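You operate a simulated robot arm through the tools that you are given. There is no shell and no other tool. Be economical: measure what you need, move in short steps, check, and stop when the job is done.

The job below is to be done with a simulated robot arm. You get a single attempt, and the scene is never put back.

## Task
Buff the waxed top of the block with the cream band on the buff wheel.
Fine: arm over, pad down, one full turn of the green knob, pad up, arm clear; the block stays in.
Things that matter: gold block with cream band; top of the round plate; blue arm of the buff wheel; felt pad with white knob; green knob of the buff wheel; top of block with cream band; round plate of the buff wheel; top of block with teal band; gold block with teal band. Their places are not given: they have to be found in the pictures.

It is judged by the outcome, as a careful person would: the job done as asked, and still so three seconds after it is handed in. It fails if anything else is knocked over, pushed out of place, dropped, spilled or broken.

## Robot
A 6-joint arm with a two-finger parallel gripper, fixed in place. Base frame: the origin is at the foot of the arm, x ahead of it, y to its left, z up; the work surface is at about z = 950. Lengths are in mm, angles in degrees, forces in N, time in s.
With the tool pointing down near the work surface it reaches from about 220 to 660 mm from the base axis. Its first joint turns from -66.0 to 66.0 degrees. Payload 2.9 kg.
Tool frame: the origin (TCP) lies between the finger pads and is the grasp point; the fingertips stand 30 mm ahead of it; z points along the fingers, y is the line along which they close. The gripper opens to 110 mm. The fingers are 20 mm wide and 10 mm thick; the gripper's body (48 by 112 mm) begins 55 mm behind the TCP.
Orientation is told as [roll, pitch, yaw] about the base's x, y, z axes, in that order, counted from this pose: with the fingers straight down and closing along the base's y, the tool's x points along the base's -x, its y along +y and its z along -z.

## Interface
- The arm moves only by the tool arm_command. Its argument "commands" is a list of rows, each an object of numbers (a shift or turn left out is 0, a gripper value left out holds the last): "ax", "ay", "az": the turn, a rotation vector about the tool's x, y, z in units of 6 degrees (1.0 is 6 degrees); "tx", "ty", "tz": the shift along the tool's x, y, z in units of 25 mm (1.0 is 25 mm); "claw": the finger opening in mm, from 0 to 110. In form: [{"ax": .., "ay": .., "az": .., "tx": .., "ty": .., "tz": .., "claw": ..}, ...]. A call has 1 to 20 rows; each row shifts and turns the commanded pose from where the row before left it, along the tool's axes as they then stand. A call with a number of a shift or a turn outside -1 to 1 is refused whole. A row lasts 0.2 s, in which the tool goes at most 50 mm and 8.6 degrees; a call with a longer step from one row to the next is refused whole, and so is a gripper value outside its range. Where a pose cannot be reached the arm comes as near as it can. A force on the tool above 40 N (or 10 N above the force at the start of the call, whichever is more), or a blocked arm, ends the call early, and 0.2 s more pass. Each finger travels about 108 mm/s and halts on what it meets, pressing with about 21 N; the grip force reading is that of the motor and also rises with nothing between the fingers. The clock runs only during rows and for 0.2 s after the last one: add rows that do not move to give the fingers time. The reply holds the time, the measured pose of the TCP, the force on the tool along the base axes, the opening and the grip force, in the units named above and with some noise.
- Cameras (640 x 400 px; columns grow to the right, rows downward): "scene" is fixed at [94.8, 446.9, 1402.3]; the picture's right is [-0.58, -0.82, 0.00], its down [-0.32, 0.23, -0.92] and it looks along [0.75, -0.53, -0.40] (base axes); focal length 277 px, centre (320, 200). "wrist" rides on the gripper at [-36, 0, -57] in the tool frame; the picture's right is [0.00, -1.00, 0.00], its down [0.97, 0.00, -0.24] and it looks along [0.24, 0.00, 0.97] (tool axes); focal length 218 px, centre (320, 200).
- grab_frame(camera): a new picture of that camera. It takes no simulated time.
- locate(camera, pixels): there is no depth. For up to 12 entries [column, row, z] of the newest picture of that camera ("zoom" is the newest enlarged one), the place [x, y] in the base frame at which the ray of that pixel passes the height z, good to about 3 mm. It takes no simulated time.
- enlarge(camera, box): a new picture of the part [left, top, right, bottom] of that camera's present view, enlarged. It takes no simulated time.
- job_done(): hands the job in; it is judged then, once.

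Go step by step. Measure first, check grasps and placings, and put right what went wrong. The budget is 80 turns and 54 pictures, counting those below and the enlarged ones. Unless the task says otherwise, let go and move clear before handing in, and close with one line.

The tools are called after "Emit:" as name(argument=value, ...) on one line, values as JSON. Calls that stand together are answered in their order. arm_command: Moves the arm, as the interface text tells. Its arguments: {"type":"object","properties":{"commands":{"type":"array","items":{"type":"object","properties":{"ax":{"type":"number"},"ay":{"type":"number"},"az":{"type":"number"},"tx":{"type":"number"},"ty":{"type":"number"},"tz":{"type":"number"},"claw":{"type":"number"}}}}},"required":["commands"]} The other tools are called the same way: grab_frame (camera) takes a picture; locate (camera, pixels) gives the place at which the rays of pixels pass given heights; enlarge (camera, box) takes an enlarged picture of a part of a camera's view; job_done () hands the job in.

At the start:

```text
t: 0.0
ee_pos: [385.4, -39.6, 1297.9]
ee_rot: [0.0, -0.2, 0.1]
ft_force: [-0.2, 0.7, 0.0]
opening: 110.0
finger_force: 0.1
```

scene: 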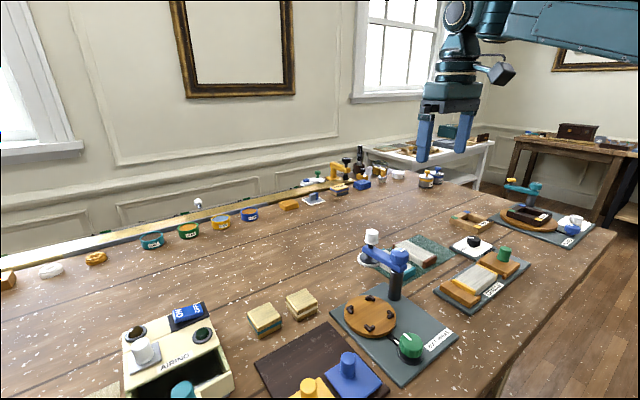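
wrist: 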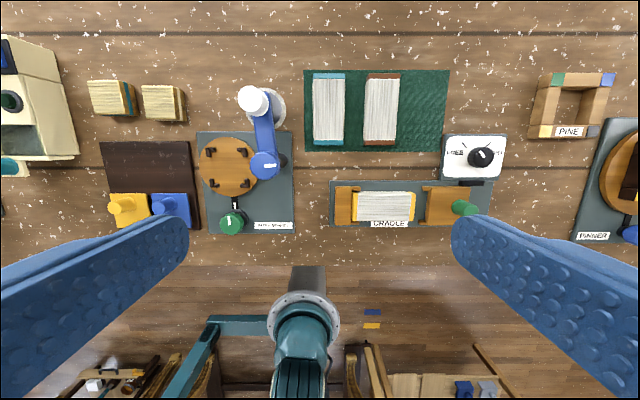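

The buff wheel shows around scene (385,325), and two gold blocks around (265,318) and (301,304). I'll enlarge both views to tell the bands and the wheel's parts apart.

Emit:
enlarge(camera="scene", box=[230, 220, 470, 390])

Emit:
enlarge(camera="wrist", box=[70, 60, 310, 250])

```text
2.35 times, centred on (350, 305) of scene
```

zoom: 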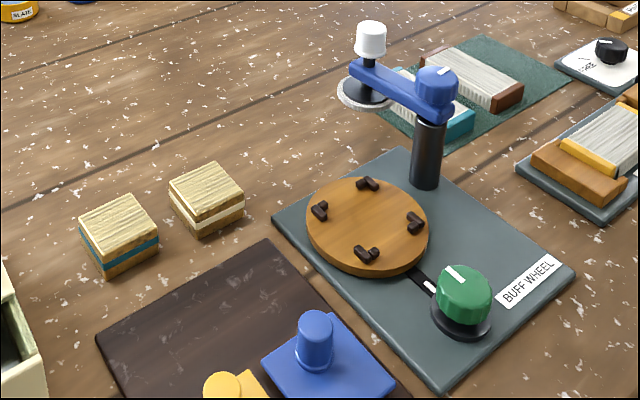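

```text
2.11 times, centred on (190, 155) of wrist
```

zoom: 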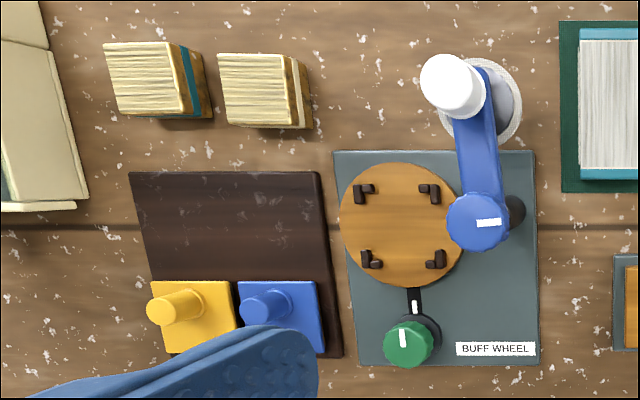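

The cream-band block is the right one in the wrist zoom (265,90), with the teal block to its left. I'll locate block, plate, arm and knob at several candidate heights.

Emit:
locate(camera="zoom", pixels=[[403, 224, 950], [403, 224, 990], [403, 224, 1020], [254, 90, 990], [254, 90, 1010], [478, 222, 1100], [478, 222, 1060], [447, 88, 1100], [447, 88, 1130], [410, 343, 1000], [410, 343, 1020], [152, 78, 1000]])

Emit:
locate(camera="scene", pixels=[[370, 315, 950], [370, 315, 990], [370, 315, 1020], [301, 299, 990], [301, 299, 1010], [398, 253, 1100], [398, 253, 1060], [372, 233, 1100], [372, 233, 1130], [410, 340, 1000], [410, 340, 1020], [265, 313, 1000]])

```text
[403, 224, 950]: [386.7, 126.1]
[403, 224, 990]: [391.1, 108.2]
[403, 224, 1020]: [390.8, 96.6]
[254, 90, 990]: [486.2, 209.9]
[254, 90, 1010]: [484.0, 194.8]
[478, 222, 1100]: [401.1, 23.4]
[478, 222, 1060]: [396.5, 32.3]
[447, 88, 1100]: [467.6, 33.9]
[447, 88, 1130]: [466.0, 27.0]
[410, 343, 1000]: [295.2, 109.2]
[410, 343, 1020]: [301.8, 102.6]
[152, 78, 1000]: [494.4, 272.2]
```

```text
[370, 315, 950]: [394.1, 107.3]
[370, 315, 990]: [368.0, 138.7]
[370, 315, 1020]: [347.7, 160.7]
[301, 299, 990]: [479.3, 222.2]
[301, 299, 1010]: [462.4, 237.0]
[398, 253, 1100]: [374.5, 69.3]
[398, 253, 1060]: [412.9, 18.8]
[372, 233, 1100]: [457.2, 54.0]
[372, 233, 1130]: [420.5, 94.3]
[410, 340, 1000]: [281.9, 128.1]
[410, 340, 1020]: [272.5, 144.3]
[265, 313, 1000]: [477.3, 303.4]
```

Triangulating gives roughly: plate (386,119, top ≈966), cream block (487,214, top ≈980), hub (398,30,1069), white knob (467,37,1087), green knob (292,116,984). I'll move over the area for closer, more vertical pictures.

Emit:
arm_command(commands=[{"tx": -0.3, "ty": 0.9, "tz": 0.3}, {"tx": -0.3, "ty": 0.9, "tz": 0.3}, {"tx": -0.3, "ty": 0.9, "tz": 0.3}, {"tx": -0.3, "ty": 0.9, "tz": 0.3}, {"tx": -0.3, "ty": 0.9, "tz": 0.3}, {"tx": -0.3, "ty": 0.9, "tz": 0.3}, {"tx": -0.3, "ty": 0.9, "tz": 0.3}, {"tx": -0.3, "ty": 0.9, "tz": 0.3}, {"ty": 0.9, "tz": 0.3}, {"ty": 0.9, "tz": 0.3}, {}])

Emit:
grab_frame(camera="wrist")

```text
t: 2.4
ee_pos: [446.0, 185.9, 1222.9]
ee_rot: [-0.1, -0.1, 0.0]
ft_force: [0.4, -0.4, 0.1]
opening: 110.5
finger_force: 0.1
```

```text
49 pictures are left
```

wrist: 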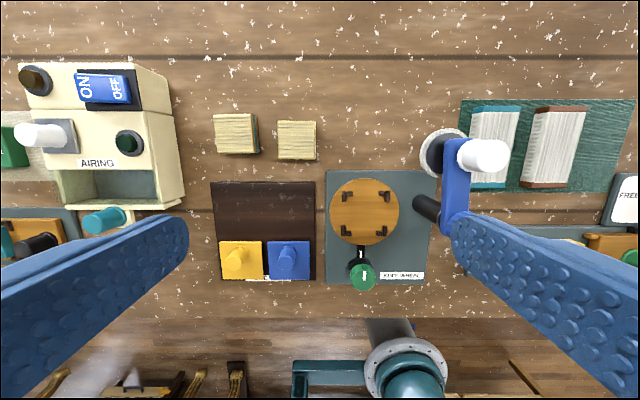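

Emit:
enlarge(camera="wrist", box=[200, 100, 520, 300])

```text
2.00 times, centred on (360, 200) of wrist
```

zoom: 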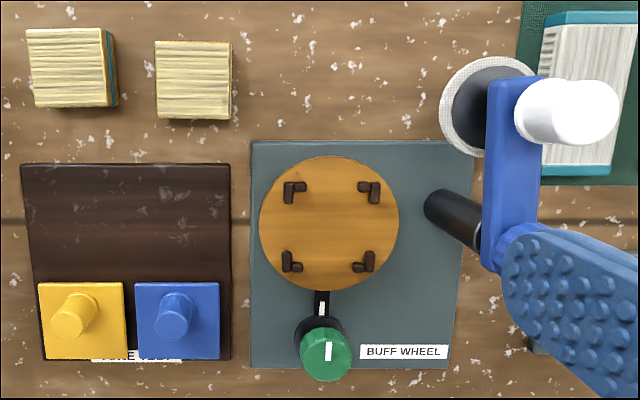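

Now I'll measure the block's top corners, the corner stops on the plate, and the base.

Emit:
locate(camera="zoom", pixels=[[155, 41, 985], [231, 41, 985], [232, 119, 985], [156, 118, 985], [285, 183, 970], [380, 182, 970], [374, 271, 970], [283, 271, 970], [259, 223, 965], [399, 223, 965], [328, 156, 965], [328, 290, 965]])

Emit:
enlarge(camera="scene", box=[240, 270, 400, 370])

```text
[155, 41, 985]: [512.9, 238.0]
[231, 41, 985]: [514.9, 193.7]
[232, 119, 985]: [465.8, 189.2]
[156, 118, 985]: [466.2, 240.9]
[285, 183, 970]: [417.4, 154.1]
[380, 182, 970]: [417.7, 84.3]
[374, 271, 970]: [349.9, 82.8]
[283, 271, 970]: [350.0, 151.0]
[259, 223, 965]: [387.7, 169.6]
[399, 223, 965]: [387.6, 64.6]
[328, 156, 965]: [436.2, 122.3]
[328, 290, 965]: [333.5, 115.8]
```

```text
4.00 times, centred on (320, 320) of scene
```

zoom: 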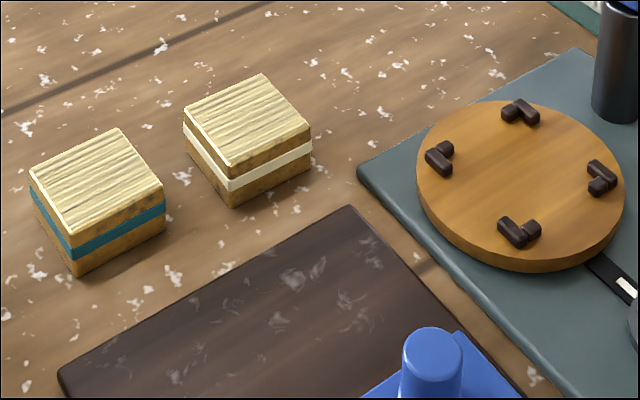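

I'll triangulate the heights with this zoomed scene view: block top corners, block bottom, and plate centre.

Emit:
locate(camera="zoom", pixels=[[262, 74, 985], [262, 74, 1000], [183, 107, 985], [232, 165, 985], [310, 130, 985], [237, 206, 950], [311, 172, 950], [520, 179, 965], [520, 179, 975], [417, 176, 965], [622, 190, 965]])

```text
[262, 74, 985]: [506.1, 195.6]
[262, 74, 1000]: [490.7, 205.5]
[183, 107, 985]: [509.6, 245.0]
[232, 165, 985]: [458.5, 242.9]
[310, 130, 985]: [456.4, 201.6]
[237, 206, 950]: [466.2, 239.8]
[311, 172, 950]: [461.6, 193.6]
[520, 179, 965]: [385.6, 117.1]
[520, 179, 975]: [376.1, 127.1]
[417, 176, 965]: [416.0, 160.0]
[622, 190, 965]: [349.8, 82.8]
```

Both views agree: block centre ≈(489,216), about 50 wide, top ≈980; plate centre ≈(385.5,117), top ≈965. I'll turn the gripper 90° so it closes along x (clear of the teal block and the arm) and hover over the cream block.

Emit:
arm_command(commands=[{"az": -1}, {"az": -1}, {"az": -1}, {"az": -1}, {"az": -1}, {"az": -1}, {"az": -1}, {"az": -1}, {"az": -1}, {"az": -1}, {"az": -1}, {"az": -1}, {"az": -1}, {"az": -1}, {"az": -1}, {"ty": -0.9, "tx": -0.6, "tz": 0.6}, {"ty": -0.8, "tx": -0.6, "tz": 0.6}, {"tz": 0.8}, {"tz": 0.8}, {}])

Emit:
grab_frame(camera="wrist")

```text
t: 6.6
ee_pos: [488.4, 214.3, 1153.7]
ee_rot: [-0.1, 0.0, 90.0]
ft_force: [-0.1, -0.1, -0.2]
opening: 110.3
finger_force: 0.0
```

```text
46 pictures are left
```

wrist: 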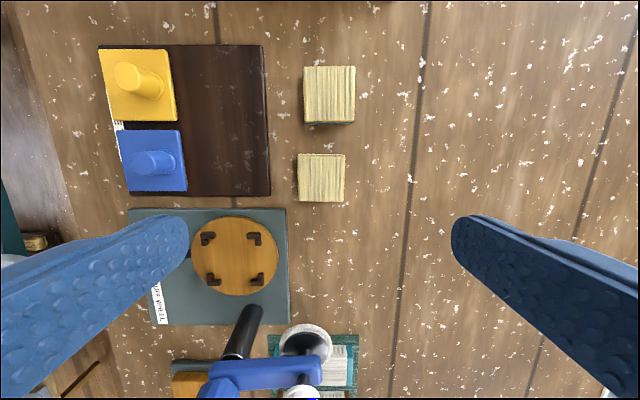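

The cream block now sits at pixels (297–346,153–202). I'll locate its corners and the plate stops from here.

Emit:
locate(camera="wrist", pixels=[[298, 154, 980], [345, 153, 980], [345, 202, 980], [297, 202, 980], [192, 256, 965], [278, 256, 965], [235, 216, 965], [235, 297, 965], [202, 232, 972], [261, 232, 972], [263, 287, 972], [204, 287, 972]])

```text
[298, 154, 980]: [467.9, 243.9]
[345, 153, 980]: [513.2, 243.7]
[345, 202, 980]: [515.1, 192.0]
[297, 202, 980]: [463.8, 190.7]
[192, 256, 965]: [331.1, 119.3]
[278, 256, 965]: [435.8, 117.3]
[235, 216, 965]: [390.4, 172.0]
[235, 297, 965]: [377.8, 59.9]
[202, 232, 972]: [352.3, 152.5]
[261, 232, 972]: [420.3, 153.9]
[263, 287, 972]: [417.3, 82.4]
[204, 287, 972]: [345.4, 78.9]
```

Block centre ≈(490,217) and its edges are parallel to the base axes. I'll descend to z≈990 and grip.

Emit:
arm_command(commands=[{"ty": -0.06, "tx": -0.1, "tz": 0.9, "claw": 90}, {"tz": 0.95}, {"tz": 0.95}, {"tz": 0.95}, {"tz": 0.95}, {"tz": 0.95}, {"tz": 0.9}, {}, {"claw": 40}, {"claw": 40}, {"claw": 40}, {"claw": 40}])

Emit:
grab_frame(camera="wrist")

```text
t: 9.2
ee_pos: [490.6, 217.5, 988.3]
ee_rot: [-0.2, 0.0, 90.0]
ft_force: [-0.4, -0.6, -0.1]
opening: 49.2
finger_force: 21.1
```

```text
45 pictures are left
```

wrist: 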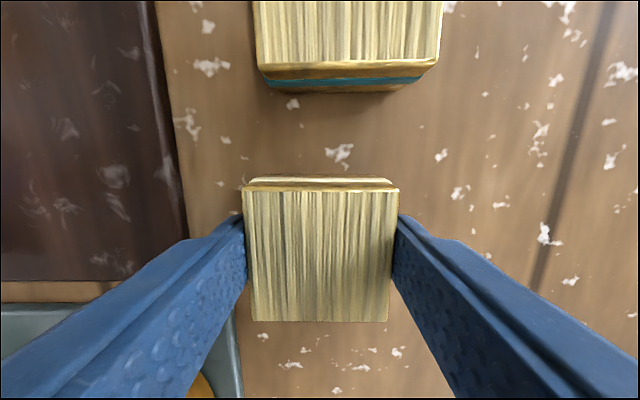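

It's held at 49 mm. I'll check the block's y centre in the grip, then lift.

Emit:
locate(camera="wrist", pixels=[[320, 190, 980], [320, 321, 980], [245, 250, 980], [394, 250, 980]])

Emit:
arm_command(commands=[{"tz": -0.6}, {"tz": -0.9}, {"tz": -0.9}, {"tz": -0.6}, {}])

Emit:
grab_frame(camera="scene")

```text
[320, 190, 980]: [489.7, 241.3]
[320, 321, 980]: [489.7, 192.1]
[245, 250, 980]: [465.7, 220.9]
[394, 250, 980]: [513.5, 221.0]
```

```text
t: 10.4
ee_pos: [488.5, 218.4, 1063.9]
ee_rot: [-0.1, 0.0, 90.1]
ft_force: [0.3, -0.1, -0.1]
opening: 49.3
finger_force: 20.5
```

```text
44 pictures are left
```

scene: 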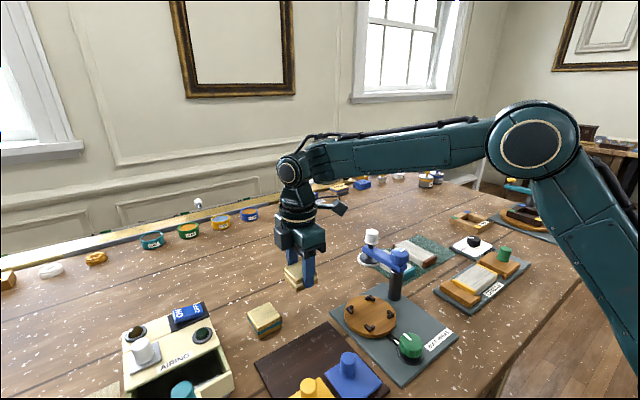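

The block lifted cleanly. I'll carry it above the plate at z≈1064; it's well away from the arm's hub (y≈30).

Emit:
arm_command(commands=[{"ty": 0.85, "tx": 0.8}, {"ty": 0.85, "tx": 0.8}, {"ty": 0.85, "tx": 0.8}, {"ty": 0.85, "tx": 0.8}, {"ty": 0.83, "tx": 0.78}, {}, {}])

Emit:
grab_frame(camera="wrist")

Emit:
enlarge(camera="scene", box=[300, 220, 460, 380])

```text
t: 12.0
ee_pos: [384.3, 119.3, 1063.5]
ee_rot: [-0.2, 0.0, 90.0]
ft_force: [0.2, -0.5, -0.7]
opening: 49.4
finger_force: 21.4
```

```text
43 pictures are left
```

wrist: 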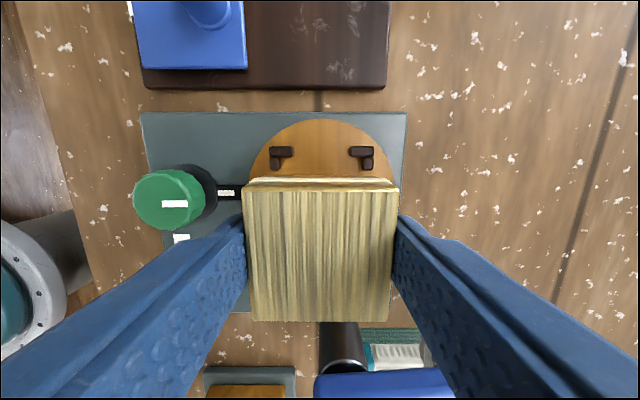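

```text
2.50 times, centred on (380, 300) of scene
```

zoom: 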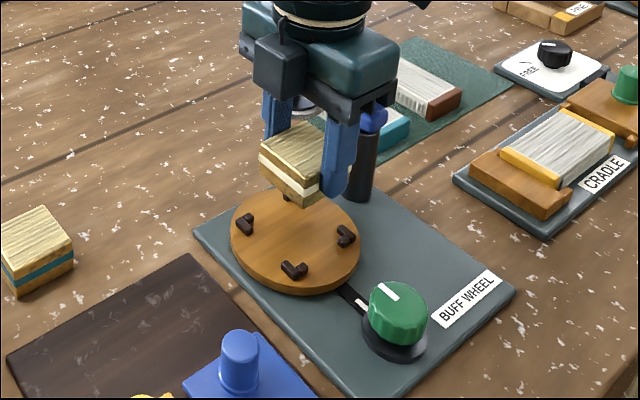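

The two far stops show at (270,147) and (374,147), nicely centred on the block. I'll locate these for a fine correction, plus the green knob.

Emit:
locate(camera="wrist", pixels=[[269, 146, 972], [374, 146, 972], [269, 158, 972], [375, 157, 972], [322, 118, 965], [322, 190, 1055], [322, 321, 1055], [245, 250, 1055], [395, 250, 1055], [167, 203, 1000], [167, 203, 990]])

```text
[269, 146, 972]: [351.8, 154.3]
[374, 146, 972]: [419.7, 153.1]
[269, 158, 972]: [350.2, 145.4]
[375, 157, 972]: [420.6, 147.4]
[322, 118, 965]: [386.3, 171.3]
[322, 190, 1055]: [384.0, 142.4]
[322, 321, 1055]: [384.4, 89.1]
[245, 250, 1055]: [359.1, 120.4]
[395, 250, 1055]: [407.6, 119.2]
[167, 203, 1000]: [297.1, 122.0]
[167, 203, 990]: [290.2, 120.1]
```

Alignment is within about 2 mm. I'll lower to just above the stops (block bottom ≈979) and compare directly.

Emit:
arm_command(commands=[{"tz": 0.6, "ty": -0.02}, {"tz": 0.6}, {"tz": 0.6}, {}, {}])

Emit:
enlarge(camera="scene", box=[330, 260, 430, 350])

Emit:
enlarge(camera="wrist", box=[220, 90, 430, 350])

```text
t: 13.2
ee_pos: [385.4, 118.2, 1019.3]
ee_rot: [0.0, 0.1, 90.0]
ft_force: [-1.0, 0.1, -1.5]
opening: 48.9
finger_force: 20.8
```

```text
4.44 times, centred on (380, 305) of scene
```

zoom: 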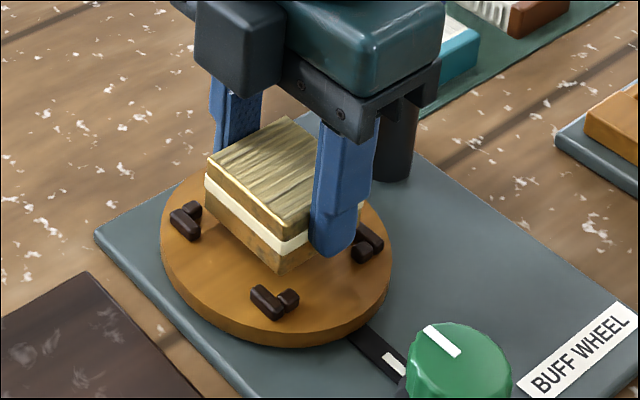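

```text
1.54 times, centred on (325, 220) of wrist
```

zoom: 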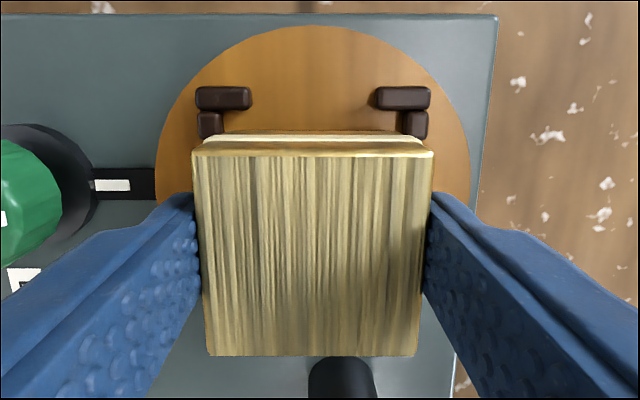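

In x the block is centred between the stops (inner edges 224 and 403 vs band 203–423 in the zoom). I'll check y.

Emit:
locate(camera="zoom", pixels=[[224, 120, 972], [403, 120, 972], [222, 109, 972], [403, 109, 972], [195, 87, 972], [431, 87, 972], [313, 132, 983], [313, 136, 996], [313, 153, 1010], [313, 356, 1010], [312, 27, 965]])

```text
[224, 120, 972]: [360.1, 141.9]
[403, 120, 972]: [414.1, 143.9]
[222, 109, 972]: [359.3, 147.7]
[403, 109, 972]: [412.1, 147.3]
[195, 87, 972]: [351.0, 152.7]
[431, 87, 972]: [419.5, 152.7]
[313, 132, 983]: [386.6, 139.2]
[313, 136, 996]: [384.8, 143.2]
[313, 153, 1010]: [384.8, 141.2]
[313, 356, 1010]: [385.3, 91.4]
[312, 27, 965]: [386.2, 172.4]
```

The far stop's inner face is at y≈147.5 and the block edge at ≈142, whereas about 2 mm clearance is expected, so I'll shift +2 mm in y and lower gently.

Emit:
arm_command(commands=[{"tx": -0.08, "ty": -0.02}, {"tz": 0.2}, {"tz": 0.1}, {"tz": 0.1}, {"tz": 0.08}, {}])

Emit:
enlarge(camera="scene", box=[330, 260, 430, 350])

Emit:
enlarge(camera="wrist", box=[220, 90, 430, 350])

```text
t: 14.6
ee_pos: [385.3, 120.0, 1006.8]
ee_rot: [-0.2, -0.1, 90.0]
ft_force: [-2.8, -1.6, 17.3]
opening: 49.0
finger_force: 21.3
```

```text
4.44 times, centred on (380, 305) of scene
```

zoom: 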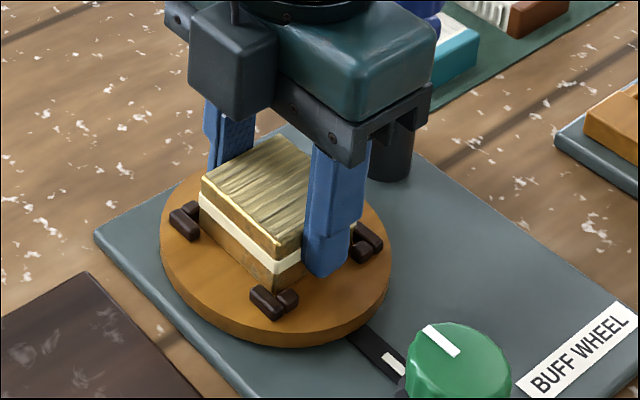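

```text
1.54 times, centred on (325, 220) of wrist
```

zoom: 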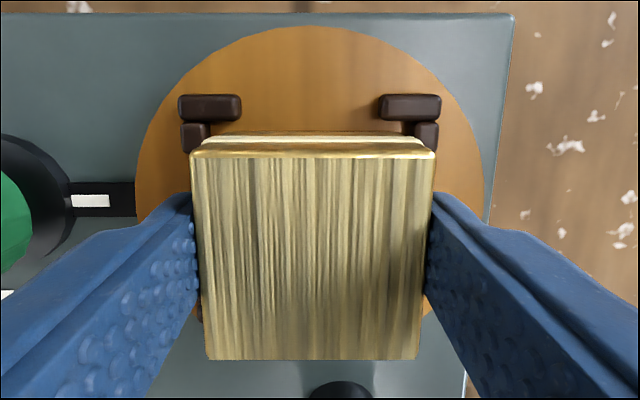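

Contact at 17 N with z=1006.8 (block bottom ≈968), so it is either seated or on a stop. I'll zoom closer on the stops.

Emit:
enlarge(camera="scene", box=[365, 292, 421, 337])

Emit:
enlarge(camera="wrist", box=[270, 125, 390, 200])

Emit:
enlarge(camera="scene", box=[355, 290, 411, 335])

```text
8.89 times, centred on (393, 314) of scene
```

zoom: 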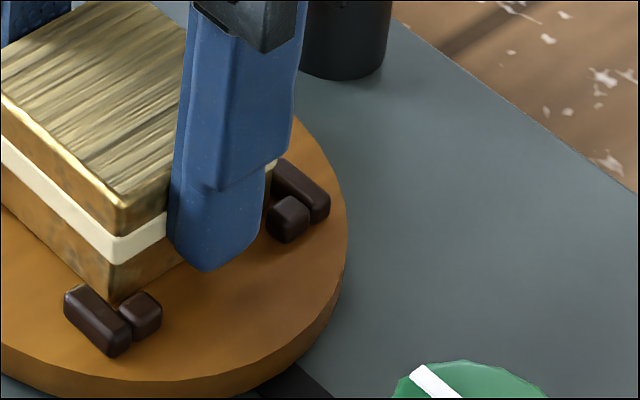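

```text
5.33 times, centred on (330, 162) of wrist
```

zoom: 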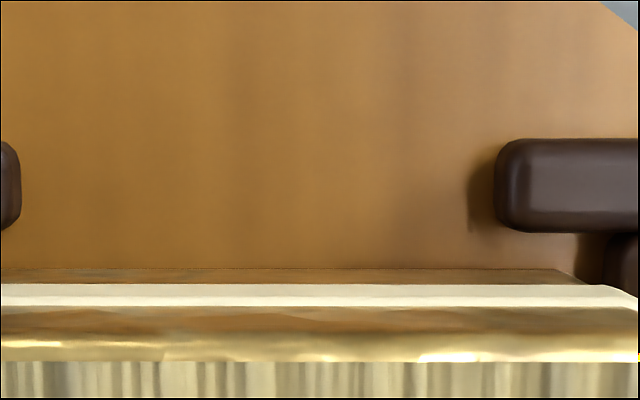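

```text
8.89 times, centred on (383, 312) of scene
```

zoom: 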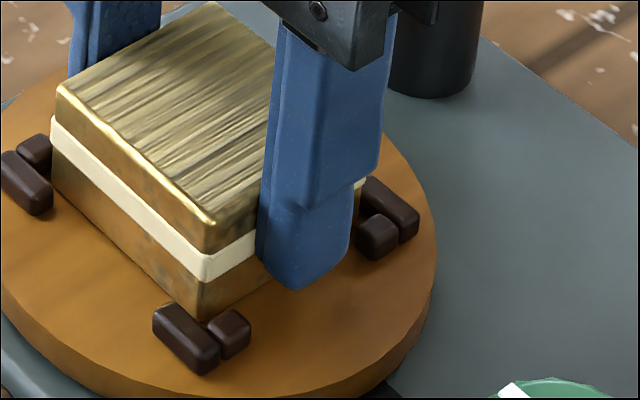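

The block looks seated: its bottom edge meets the plate and the near corner sits inside the L stop. The far gap is ≈3 mm, so I'll ease up slightly, move +1 mm in y, lower again, and compare contact heights.

Emit:
arm_command(commands=[{"tz": -0.06}, {"tx": -0.05}, {"tz": 0.05}, {"tz": 0.03}, {}, {}])

```text
t: 16.0
ee_pos: [384.9, 122.5, 1006.6]
ee_rot: [-0.1, -0.2, 90.0]
ft_force: [-1.9, -2.6, 17.7]
opening: 49.3
finger_force: 21.2
```

Contact height is the same, so it's on the plate. I'll release and rise.

Emit:
arm_command(commands=[{"claw": 66}, {"claw": 66}, {"tz": -0.5}, {"tz": -0.9}, {"tz": -0.9}, {"tz": -0.9}, {"tz": -0.9}, {"tz": -0.9}, {}])

Emit:
grab_frame(camera="wrist")

Emit:
enlarge(camera="scene", box=[330, 220, 450, 370])

```text
t: 18.0
ee_pos: [385.7, 121.2, 1132.5]
ee_rot: [-0.2, 0.0, 90.0]
ft_force: [0.5, -1.0, -0.1]
opening: 66.2
finger_force: 0.1
```

```text
34 pictures are left
```

wrist: 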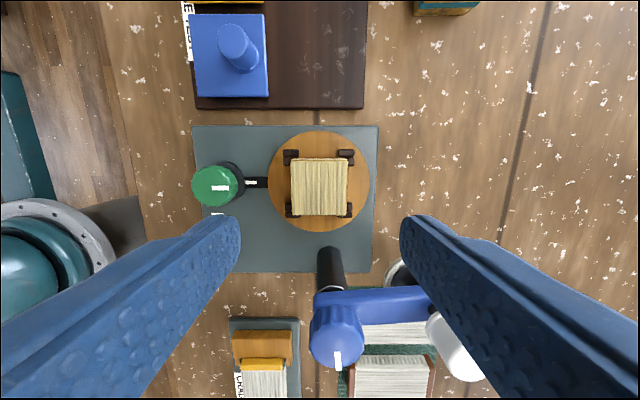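

```text
2.67 times, centred on (390, 295) of scene
```

zoom: 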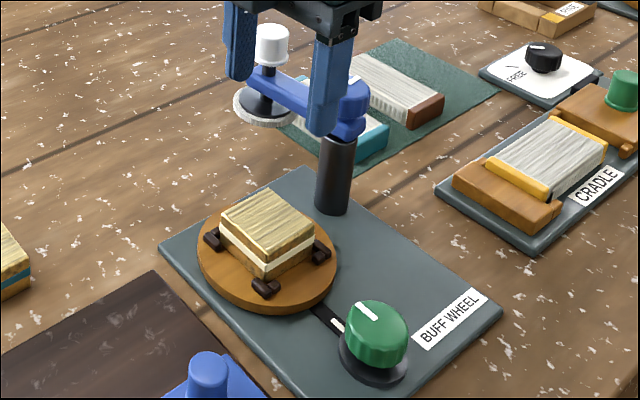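

The block is seated squarely in the stops. Next I'll look at the arm, hub and pad from above.

Emit:
arm_command(commands=[{"tz": -0.9, "claw": 110}, {"tz": -0.9}, {"tz": -0.9, "ty": -0.3}, {"tx": 0.8, "ty": -0.5}, {"tx": 0.8, "ty": -0.5}, {"tx": 0.8, "ty": -0.5}, {"tx": 0.8}, {}])

Emit:
grab_frame(camera="wrist")

Emit:
grab_frame(camera="scene")

```text
t: 19.8
ee_pos: [431.2, 41.0, 1197.6]
ee_rot: [-0.1, 0.0, 90.1]
ft_force: [0.3, 0.3, 0.5]
opening: 110.0
finger_force: 0.0
```

```text
32 pictures are left
```

wrist: 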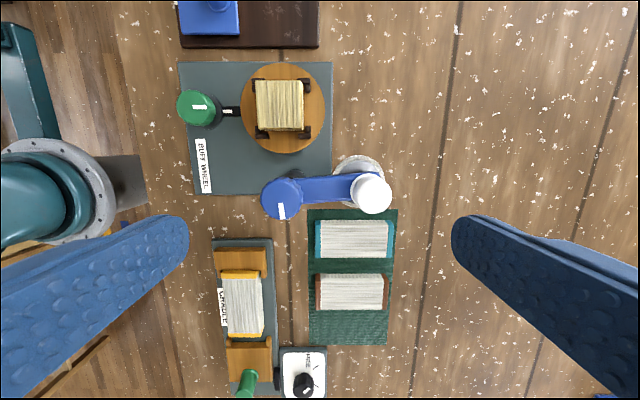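

```text
31 pictures are left
```

scene: 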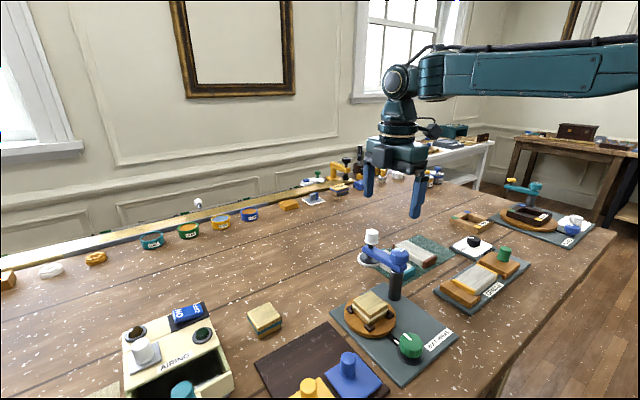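

Emit:
enlarge(camera="wrist", box=[240, 140, 410, 246])

Emit:
enlarge(camera="scene", box=[345, 215, 425, 310])

Emit:
locate(camera="wrist", pixels=[[283, 196, 1080], [283, 196, 1100], [371, 190, 1100], [371, 190, 1130], [359, 180, 1040], [359, 180, 1020], [196, 108, 985], [196, 108, 1000]])

Emit:
locate(camera="scene", pixels=[[399, 253, 1080], [399, 253, 1100], [372, 231, 1100], [372, 231, 1130], [371, 260, 1040], [371, 260, 1020], [411, 338, 985], [411, 338, 1000]])

```text
3.76 times, centred on (325, 193) of wrist
```

zoom: 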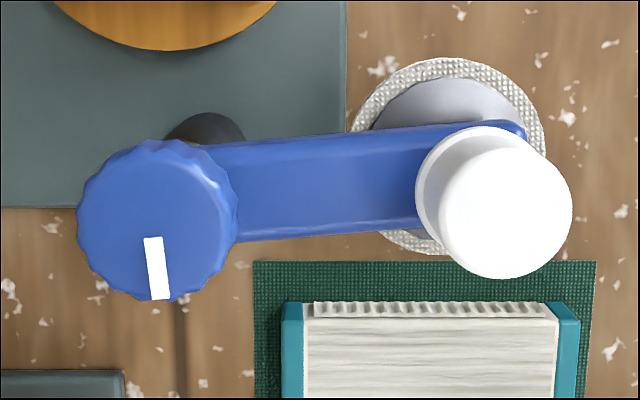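

```text
4.21 times, centred on (385, 262) of scene
```

zoom: 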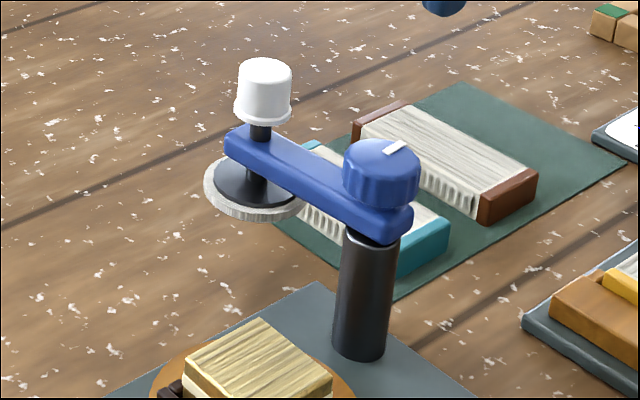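

```text
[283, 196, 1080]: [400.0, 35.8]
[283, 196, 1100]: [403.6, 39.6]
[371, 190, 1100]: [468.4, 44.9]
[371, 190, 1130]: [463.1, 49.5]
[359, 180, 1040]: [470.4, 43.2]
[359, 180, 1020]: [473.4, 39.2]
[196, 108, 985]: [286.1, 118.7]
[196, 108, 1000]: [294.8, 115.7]
```

```text
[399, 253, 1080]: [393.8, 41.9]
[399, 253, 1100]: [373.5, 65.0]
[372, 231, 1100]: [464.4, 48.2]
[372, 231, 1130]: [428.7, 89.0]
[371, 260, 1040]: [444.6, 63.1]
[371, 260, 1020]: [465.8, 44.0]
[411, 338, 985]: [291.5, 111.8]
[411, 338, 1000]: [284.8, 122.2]
```

Estimated: hub axis ≈(399,35), knob top ≈1076, pad ≈(472,41) with its underside ≈1018, arm at about +4°. I'll refine the hub axis using the post's base and hub outline.

Emit:
locate(camera="zoom", pixels=[[362, 345, 960], [333, 340, 960], [388, 343, 960], [381, 160, 1075], [343, 165, 1075], [419, 172, 1075], [264, 72, 1100], [255, 185, 1022], [205, 185, 1020], [380, 200, 1060]])

Emit:
enlarge(camera="wrist", box=[240, 140, 410, 246])

Emit:
locate(camera="zoom", pixels=[[78, 210, 1075], [238, 210, 1075], [157, 140, 1075], [157, 302, 1075], [505, 203, 1100], [448, 156, 1022], [350, 150, 1020], [547, 150, 1020], [448, 58, 1020]])

```text
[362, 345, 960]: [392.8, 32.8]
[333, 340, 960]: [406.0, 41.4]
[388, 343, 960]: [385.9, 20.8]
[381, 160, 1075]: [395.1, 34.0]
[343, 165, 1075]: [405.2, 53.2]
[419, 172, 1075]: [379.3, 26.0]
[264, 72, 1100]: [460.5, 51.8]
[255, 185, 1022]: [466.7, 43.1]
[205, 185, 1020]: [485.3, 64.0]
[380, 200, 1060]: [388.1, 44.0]
```

```text
3.76 times, centred on (325, 193) of wrist
```

zoom: 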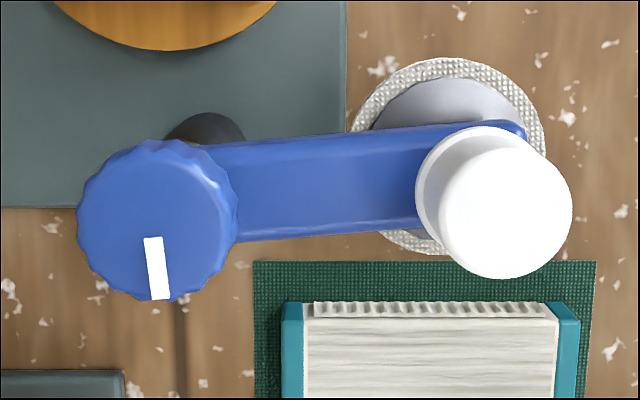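

```text
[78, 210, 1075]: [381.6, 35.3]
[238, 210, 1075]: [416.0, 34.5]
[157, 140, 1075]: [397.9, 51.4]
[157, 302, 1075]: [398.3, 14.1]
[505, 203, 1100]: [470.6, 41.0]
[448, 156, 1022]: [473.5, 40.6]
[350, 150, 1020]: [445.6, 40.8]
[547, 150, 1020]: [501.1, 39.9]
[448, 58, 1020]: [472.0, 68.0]
```

Hub axis ≈(398.5,33.5), knob Ø≈36, top ≈1073; pad radius ≈74. I'll turn the tool to yaw ≈4° (closing across the arm) and hover above the hub, to turn it by the hub knob.

Emit:
arm_command(commands=[{"az": 1}, {"az": 1}, {"az": 1}, {"az": 1}, {"az": 1}, {"az": 1}, {"az": 1}, {"az": 1}, {"az": 1}, {"az": 1}, {"az": 1}, {"az": 1}, {"az": 1}, {"az": 1}, {"az": 0.33, "tx": 0.66, "ty": -0.1}, {"tx": 0.66, "ty": -0.11}, {"tz": 0.9, "claw": 90}, {"tz": 0.9}, {}])

Emit:
grab_frame(camera="wrist")

```text
t: 23.8
ee_pos: [397.2, 33.9, 1153.3]
ee_rot: [0.0, -0.2, 4.0]
ft_force: [-0.2, -0.3, 0.5]
opening: 90.2
finger_force: 0.1
```

```text
27 pictures are left
```

wrist: 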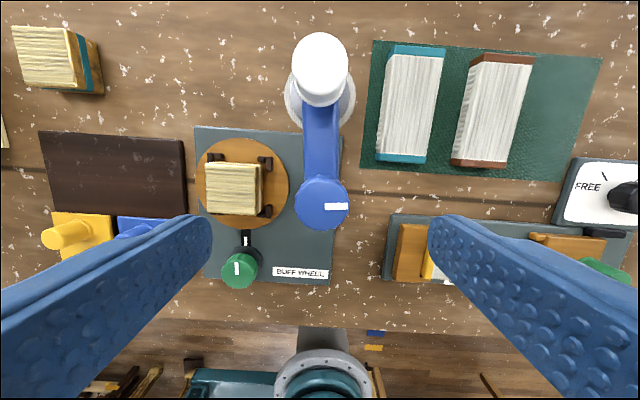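

The hub knob sits at (322,204), just about under the TCP. I'll check its centre before descending.

Emit:
locate(camera="wrist", pixels=[[322, 204, 1073], [295, 204, 1073], [350, 204, 1073], [322, 179, 1073], [322, 230, 1073], [320, 70, 1100], [319, 95, 1022], [238, 270, 985], [238, 270, 1000]])

```text
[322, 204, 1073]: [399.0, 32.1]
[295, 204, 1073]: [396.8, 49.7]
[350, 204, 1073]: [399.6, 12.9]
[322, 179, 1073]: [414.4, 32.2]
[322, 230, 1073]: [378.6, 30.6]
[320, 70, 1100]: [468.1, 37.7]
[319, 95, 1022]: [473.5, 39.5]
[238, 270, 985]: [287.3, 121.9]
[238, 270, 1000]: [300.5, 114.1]
```

Centre ≈(398,32). Descend to TCP z≈1074 with the fingers open, then close on the knob.

Emit:
arm_command(commands=[{"ty": -0.06, "tx": -0.02, "tz": 0.7}, {"tz": 0.7}, {"tz": 0.7}, {"tz": 0.6}, {"tz": 0.5}, {}, {"claw": 25}, {"claw": 25}, {"claw": 25}, {"claw": 25}])

Emit:
grab_frame(camera="wrist")

```text
t: 26.0
ee_pos: [397.5, 31.6, 1073.0]
ee_rot: [0.0, 0.0, 4.2]
ft_force: [-0.6, 6.0, -5.5]
opening: 35.7
finger_force: 44.4
```

```text
26 pictures are left
```

wrist: 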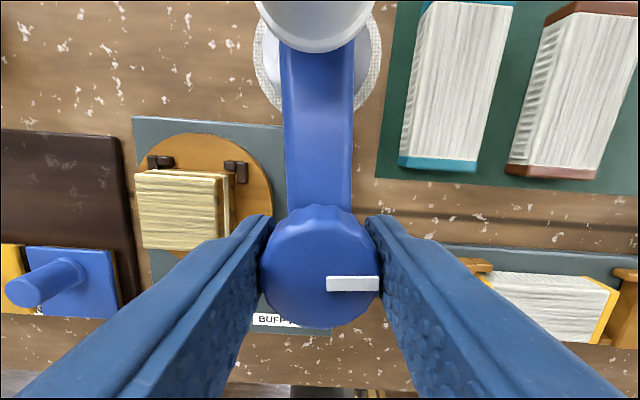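

Gripped on the hub (35.7 mm). I'll turn it +18° first and check that the arm follows.

Emit:
arm_command(commands=[{"az": -0.5}, {"az": -0.5}, {"az": -0.5}, {"az": -0.5}, {"az": -0.5}, {"az": -0.5}, {}])

Emit:
grab_frame(camera="wrist")

```text
t: 27.6
ee_pos: [399.0, 31.7, 1073.3]
ee_rot: [0.0, 0.1, 22.1]
ft_force: [-3.4, 11.1, -10.8]
opening: 36.1
finger_force: 44.8
```

```text
25 pictures are left
```

wrist: 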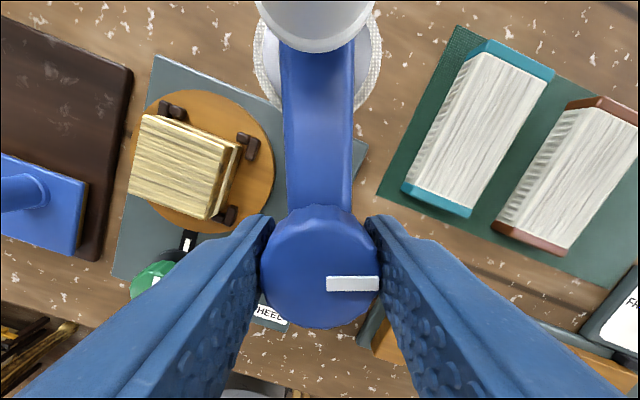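

The arm follows. I'll keep turning to yaw ≈94°.

Emit:
arm_command(commands=[{"az": -0.75}, {"az": -0.75}, {"az": -0.75}, {"az": -0.75}, {"az": -0.75}, {"az": -0.75}, {"az": -0.75}, {"az": -0.75}, {"az": -0.75}, {"az": -0.75}, {"az": -0.75}, {"az": -0.75}, {"az": -0.75}, {"az": -0.75}, {"az": -0.75}, {"az": -0.75}, {}])

Emit:
grab_frame(camera="wrist")

```text
t: 31.2
ee_pos: [398.1, 32.1, 1074.0]
ee_rot: [0.2, -0.1, 93.9]
ft_force: [-21.1, 10.3, -7.0]
opening: 35.6
finger_force: 45.1
```

```text
24 pictures are left
```

wrist: 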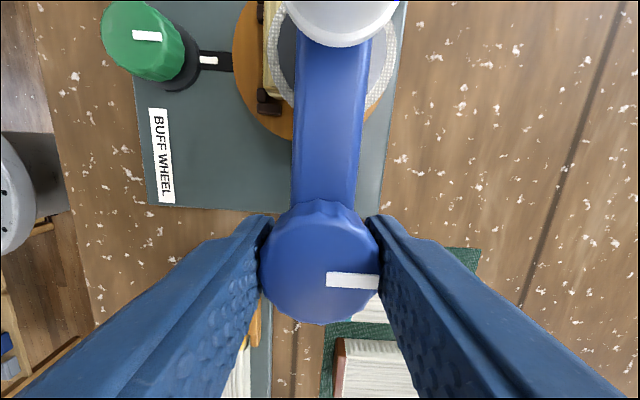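

The arm lags the gripper by about 4° and side force has risen to 21 N, so there may be a stop or detent near here. I'll check from the scene camera.

Emit:
enlarge(camera="scene", box=[320, 220, 460, 360])

```text
2.86 times, centred on (390, 290) of scene
```

zoom: 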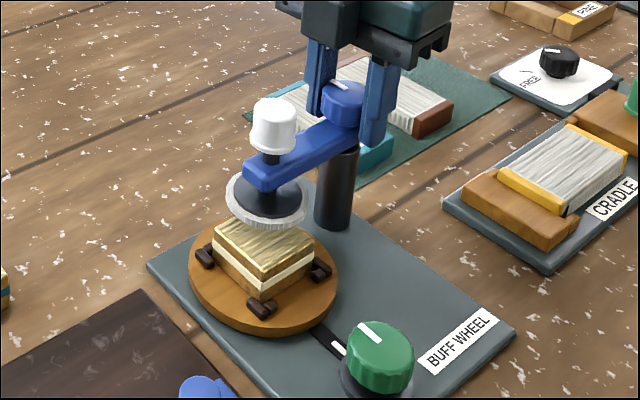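

The arm is near 90° and the pad isn't quite over the block's middle. I'll turn 9° more slowly and see whether the arm moves.

Emit:
arm_command(commands=[{"az": -0.3}, {"az": -0.3}, {"az": -0.3}, {"az": -0.3}, {"az": -0.3}, {}])

Emit:
grab_frame(camera="wrist")

```text
t: 32.6
ee_pos: [396.5, 31.0, 1074.4]
ee_rot: [0.1, 0.0, 103.0]
ft_force: [-22.3, 2.0, -1.8]
opening: 34.8
finger_force: 45.8
```

```text
22 pictures are left
```

wrist: 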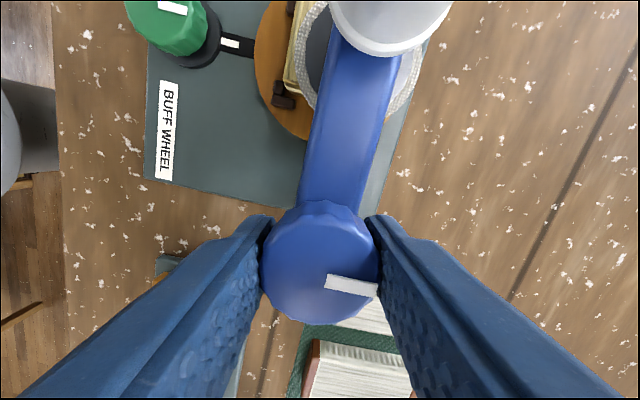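

The arm did not follow, so it's at its stop. I'll release the hub, rise, and measure where the pad is.

Emit:
arm_command(commands=[{"claw": 80}, {"claw": 80}, {"tz": -0.8}, {"tz": -0.9}, {"tz": -0.9}, {"tz": -0.9}, {"tz": -0.9}, {"tz": -0.9}, {"claw": 100}, {}])

Emit:
grab_frame(camera="wrist")

Emit:
locate(camera="scene", pixels=[[373.9, 257.5, 1100], [372, 293, 1020]])

```text
t: 34.8
ee_pos: [398.3, 32.6, 1205.9]
ee_rot: [-0.1, 0.0, 103.0]
ft_force: [1.1, 0.4, -0.3]
opening: 100.0
finger_force: 0.0
```

```text
21 pictures are left
```

wrist: 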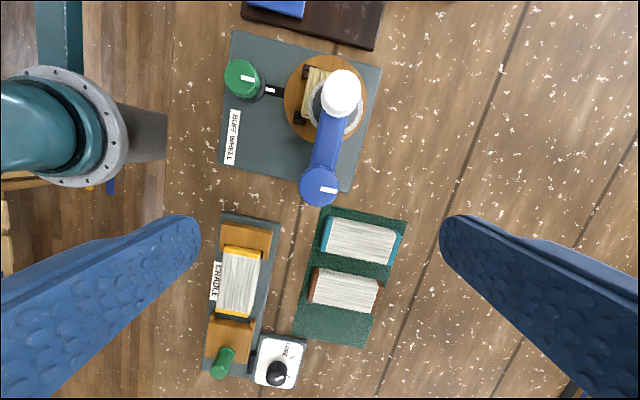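

```text
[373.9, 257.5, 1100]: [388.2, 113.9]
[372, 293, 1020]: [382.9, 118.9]
```

Emit:
enlarge(camera="wrist", box=[270, 45, 390, 215])

Emit:
enlarge(camera="scene", box=[340, 235, 420, 335])

```text
2.35 times, centred on (330, 130) of wrist
```

zoom: 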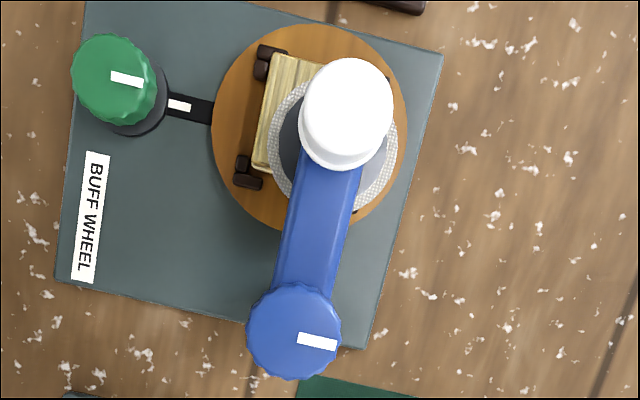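

```text
4.00 times, centred on (380, 285) of scene
```

zoom: 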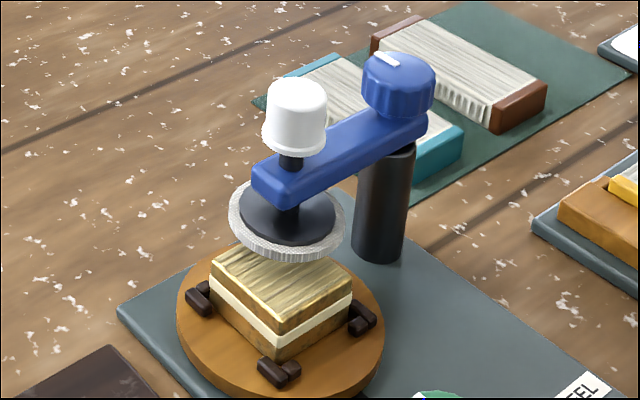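

Emit:
locate(camera="wrist", pixels=[[335.5, 107.4, 1020], [342.8, 87, 1100], [319.6, 186, 1073], [311, 92, 1020], [361, 110, 1020]])

Emit:
locate(camera="zoom", pixels=[[288, 216, 1020], [230, 210, 1020], [346, 222, 1020], [298, 90, 1100]])

```text
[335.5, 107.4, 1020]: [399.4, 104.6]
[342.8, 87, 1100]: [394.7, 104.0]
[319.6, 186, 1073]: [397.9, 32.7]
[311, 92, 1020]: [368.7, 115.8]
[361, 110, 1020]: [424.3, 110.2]
```

```text
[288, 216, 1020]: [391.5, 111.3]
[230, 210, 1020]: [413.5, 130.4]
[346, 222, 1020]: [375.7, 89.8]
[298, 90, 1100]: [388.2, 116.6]
```

Pad sits at ≈(397,106), so the arm is at ≈90°, radius 73.5; it overlaps the block off-centre, as is normal for a pad that sweeps the whole top during a turn. To tell a real stop from a slipping grip, I'll push the arm gently near its end with closed fingers from the +x side.

Emit:
arm_command(commands=[{"az": 0.72, "claw": 0}, {"az": 0.72}, {"az": 0.73}, {"ty": -0.76, "tx": -0.9}, {"ty": -0.76, "tx": -0.9}, {"tz": 0.9}, {"tz": 0.9}, {"tz": 0.9}, {"tz": 0.9}, {"tz": 0.9}, {"tz": 0.7}, {}])

Emit:
enlarge(camera="scene", box=[320, 220, 460, 360])

```text
t: 37.4
ee_pos: [435.6, 76.0, 1076.5]
ee_rot: [0.0, 0.0, 90.0]
ft_force: [0.0, 0.4, 0.1]
opening: 0.0
finger_force: 20.8
```

```text
2.86 times, centred on (390, 290) of scene
```

zoom: 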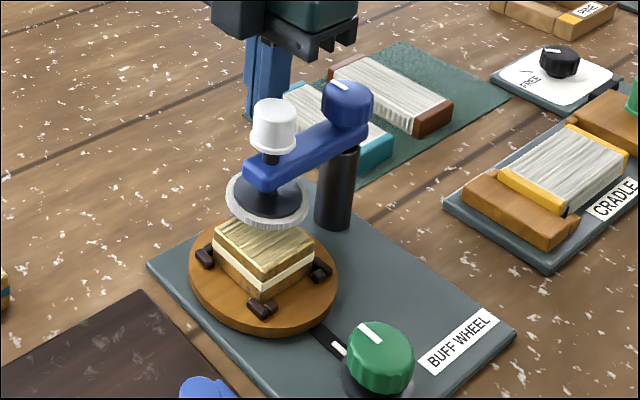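

Clear to push. I'll advance slowly in −x.

Emit:
arm_command(commands=[{"ty": 0.2}, {"ty": 0.2}, {"ty": 0.1}, {"ty": 0.1}, {}])

Emit:
arm_command(commands=[{"ty": 0.06}, {"ty": 0.06}, {}])

```text
t: 38.6
ee_pos: [421.9, 76.5, 1076.6]
ee_rot: [-0.1, 0.0, 89.9]
ft_force: [0.1, 0.1, -0.8]
opening: 0.1
finger_force: 21.0
```

```text
t: 39.4
ee_pos: [419.3, 76.7, 1076.6]
ee_rot: [-0.2, 0.0, 90.0]
ft_force: [4.8, 0.1, -0.8]
opening: 0.0
finger_force: 21.0
```

Emit:
arm_command(commands=[{"ty": 0.06}, {"ty": 0.06}, {}])

Emit:
arm_command(commands=[{"ty": 0.06}, {}])

```text
t: 40.2
ee_pos: [418.3, 77.4, 1076.4]
ee_rot: [-0.5, -0.1, 89.9]
ft_force: [27.1, -1.4, 0.0]
opening: 0.0
finger_force: 21.3
```

```text
t: 40.8
ee_pos: [418.9, 76.4, 1077.3]
ee_rot: [-0.8, -0.2, 89.9]
ft_force: [34.4, -7.1, -3.2]
opening: 0.0
finger_force: 21.0
```

34 N with no movement: it's a hard stop, so the arm is fully over. I'll back off, rise, and hover over the white knob (closing along x, straddling the arm).

Emit:
arm_command(commands=[{"ty": -0.5}, {"ty": -0.5}, {"tz": -0.9}, {"tz": -0.9}, {"tz": -0.9}, {"tz": -0.6}, {"ty": 0.85, "tx": -0.6, "claw": 70}, {"ty": 0.85, "tx": -0.6}, {}, {}])

Emit:
grab_frame(camera="wrist")

```text
t: 43.0
ee_pos: [396.6, 107.7, 1157.4]
ee_rot: [-0.1, -0.1, 90.1]
ft_force: [-0.1, 0.2, 0.4]
opening: 70.1
finger_force: 0.0
```

```text
17 pictures are left
```

wrist: 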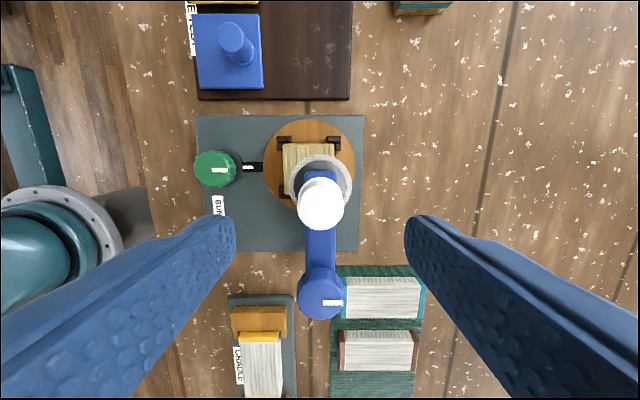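

Emit:
locate(camera="wrist", pixels=[[321, 205, 1100], [298, 205, 1100], [344, 205, 1100], [321, 229, 1100], [322, 182, 1020]])

```text
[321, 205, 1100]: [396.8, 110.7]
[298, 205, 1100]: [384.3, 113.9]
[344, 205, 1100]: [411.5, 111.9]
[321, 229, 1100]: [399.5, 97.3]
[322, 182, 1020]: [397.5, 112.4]
```

Knob centre ≈(397.5,110). I'll descend to z≈1084 and grip it.

Emit:
arm_command(commands=[{"ty": -0.03, "tx": -0.04, "tz": 0.7}, {"tz": 0.8}, {"tz": 0.8}, {"tz": 0.64}, {}, {"claw": 15}, {"claw": 15}, {"claw": 15}, {"claw": 15}])

Emit:
enlarge(camera="scene", box=[330, 220, 440, 340])

```text
t: 45.0
ee_pos: [397.2, 108.2, 1085.5]
ee_rot: [0.0, 0.0, 90.0]
ft_force: [0.7, 0.0, -0.8]
opening: 26.8
finger_force: 45.5
```

```text
3.33 times, centred on (385, 280) of scene
```

zoom: 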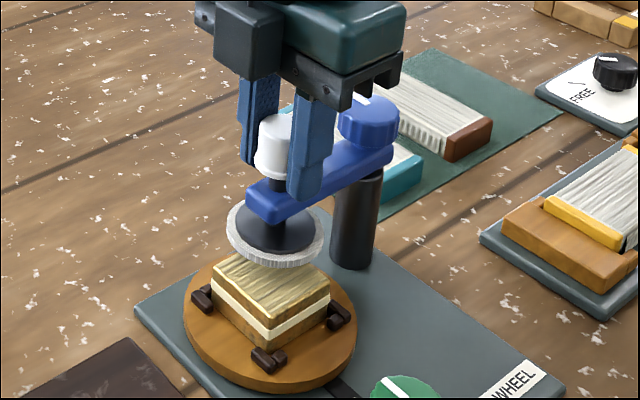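

Held at 26.8 mm. I'll push down in small steps.

Emit:
arm_command(commands=[{"tz": 0.15}, {"tz": 0.15}, {"tz": 0.15}, {"tz": 0.15}, {}])

Emit:
enlarge(camera="scene", box=[330, 220, 440, 340])

```text
t: 46.2
ee_pos: [398.1, 108.8, 1072.0]
ee_rot: [-0.2, -0.2, 89.9]
ft_force: [-8.9, 4.8, 22.0]
opening: 26.8
finger_force: 45.4
```

```text
3.33 times, centred on (385, 280) of scene
```

zoom: 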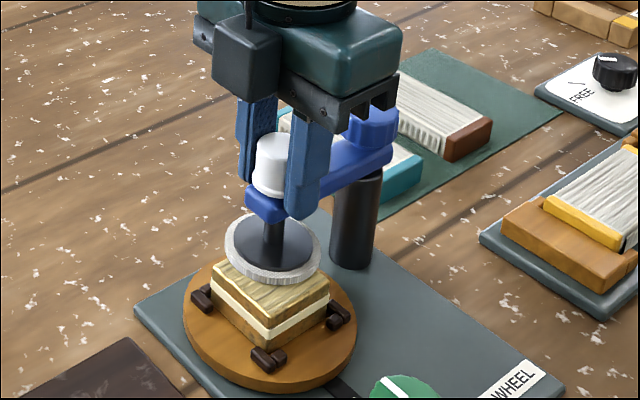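

The pad has come down ≈13 mm and the knob is nearly at the arm. Force is 22 N, so I'll go on a little to find the end.

Emit:
arm_command(commands=[{"tz": 0.08}, {"tz": 0.08}, {}])

Emit:
enlarge(camera="scene", box=[345, 255, 415, 325])

```text
t: 47.0
ee_pos: [397.9, 107.9, 1067.3]
ee_rot: [-0.4, -0.1, 89.9]
ft_force: [-2.3, 0.5, 37.1]
opening: 26.7
finger_force: 44.9
```

```text
5.71 times, centred on (380, 290) of scene
```

zoom: 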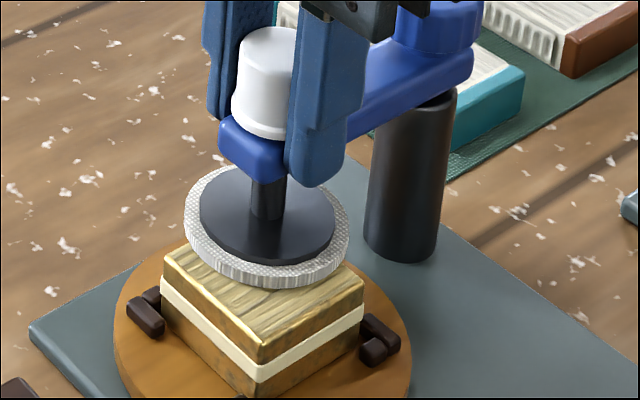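

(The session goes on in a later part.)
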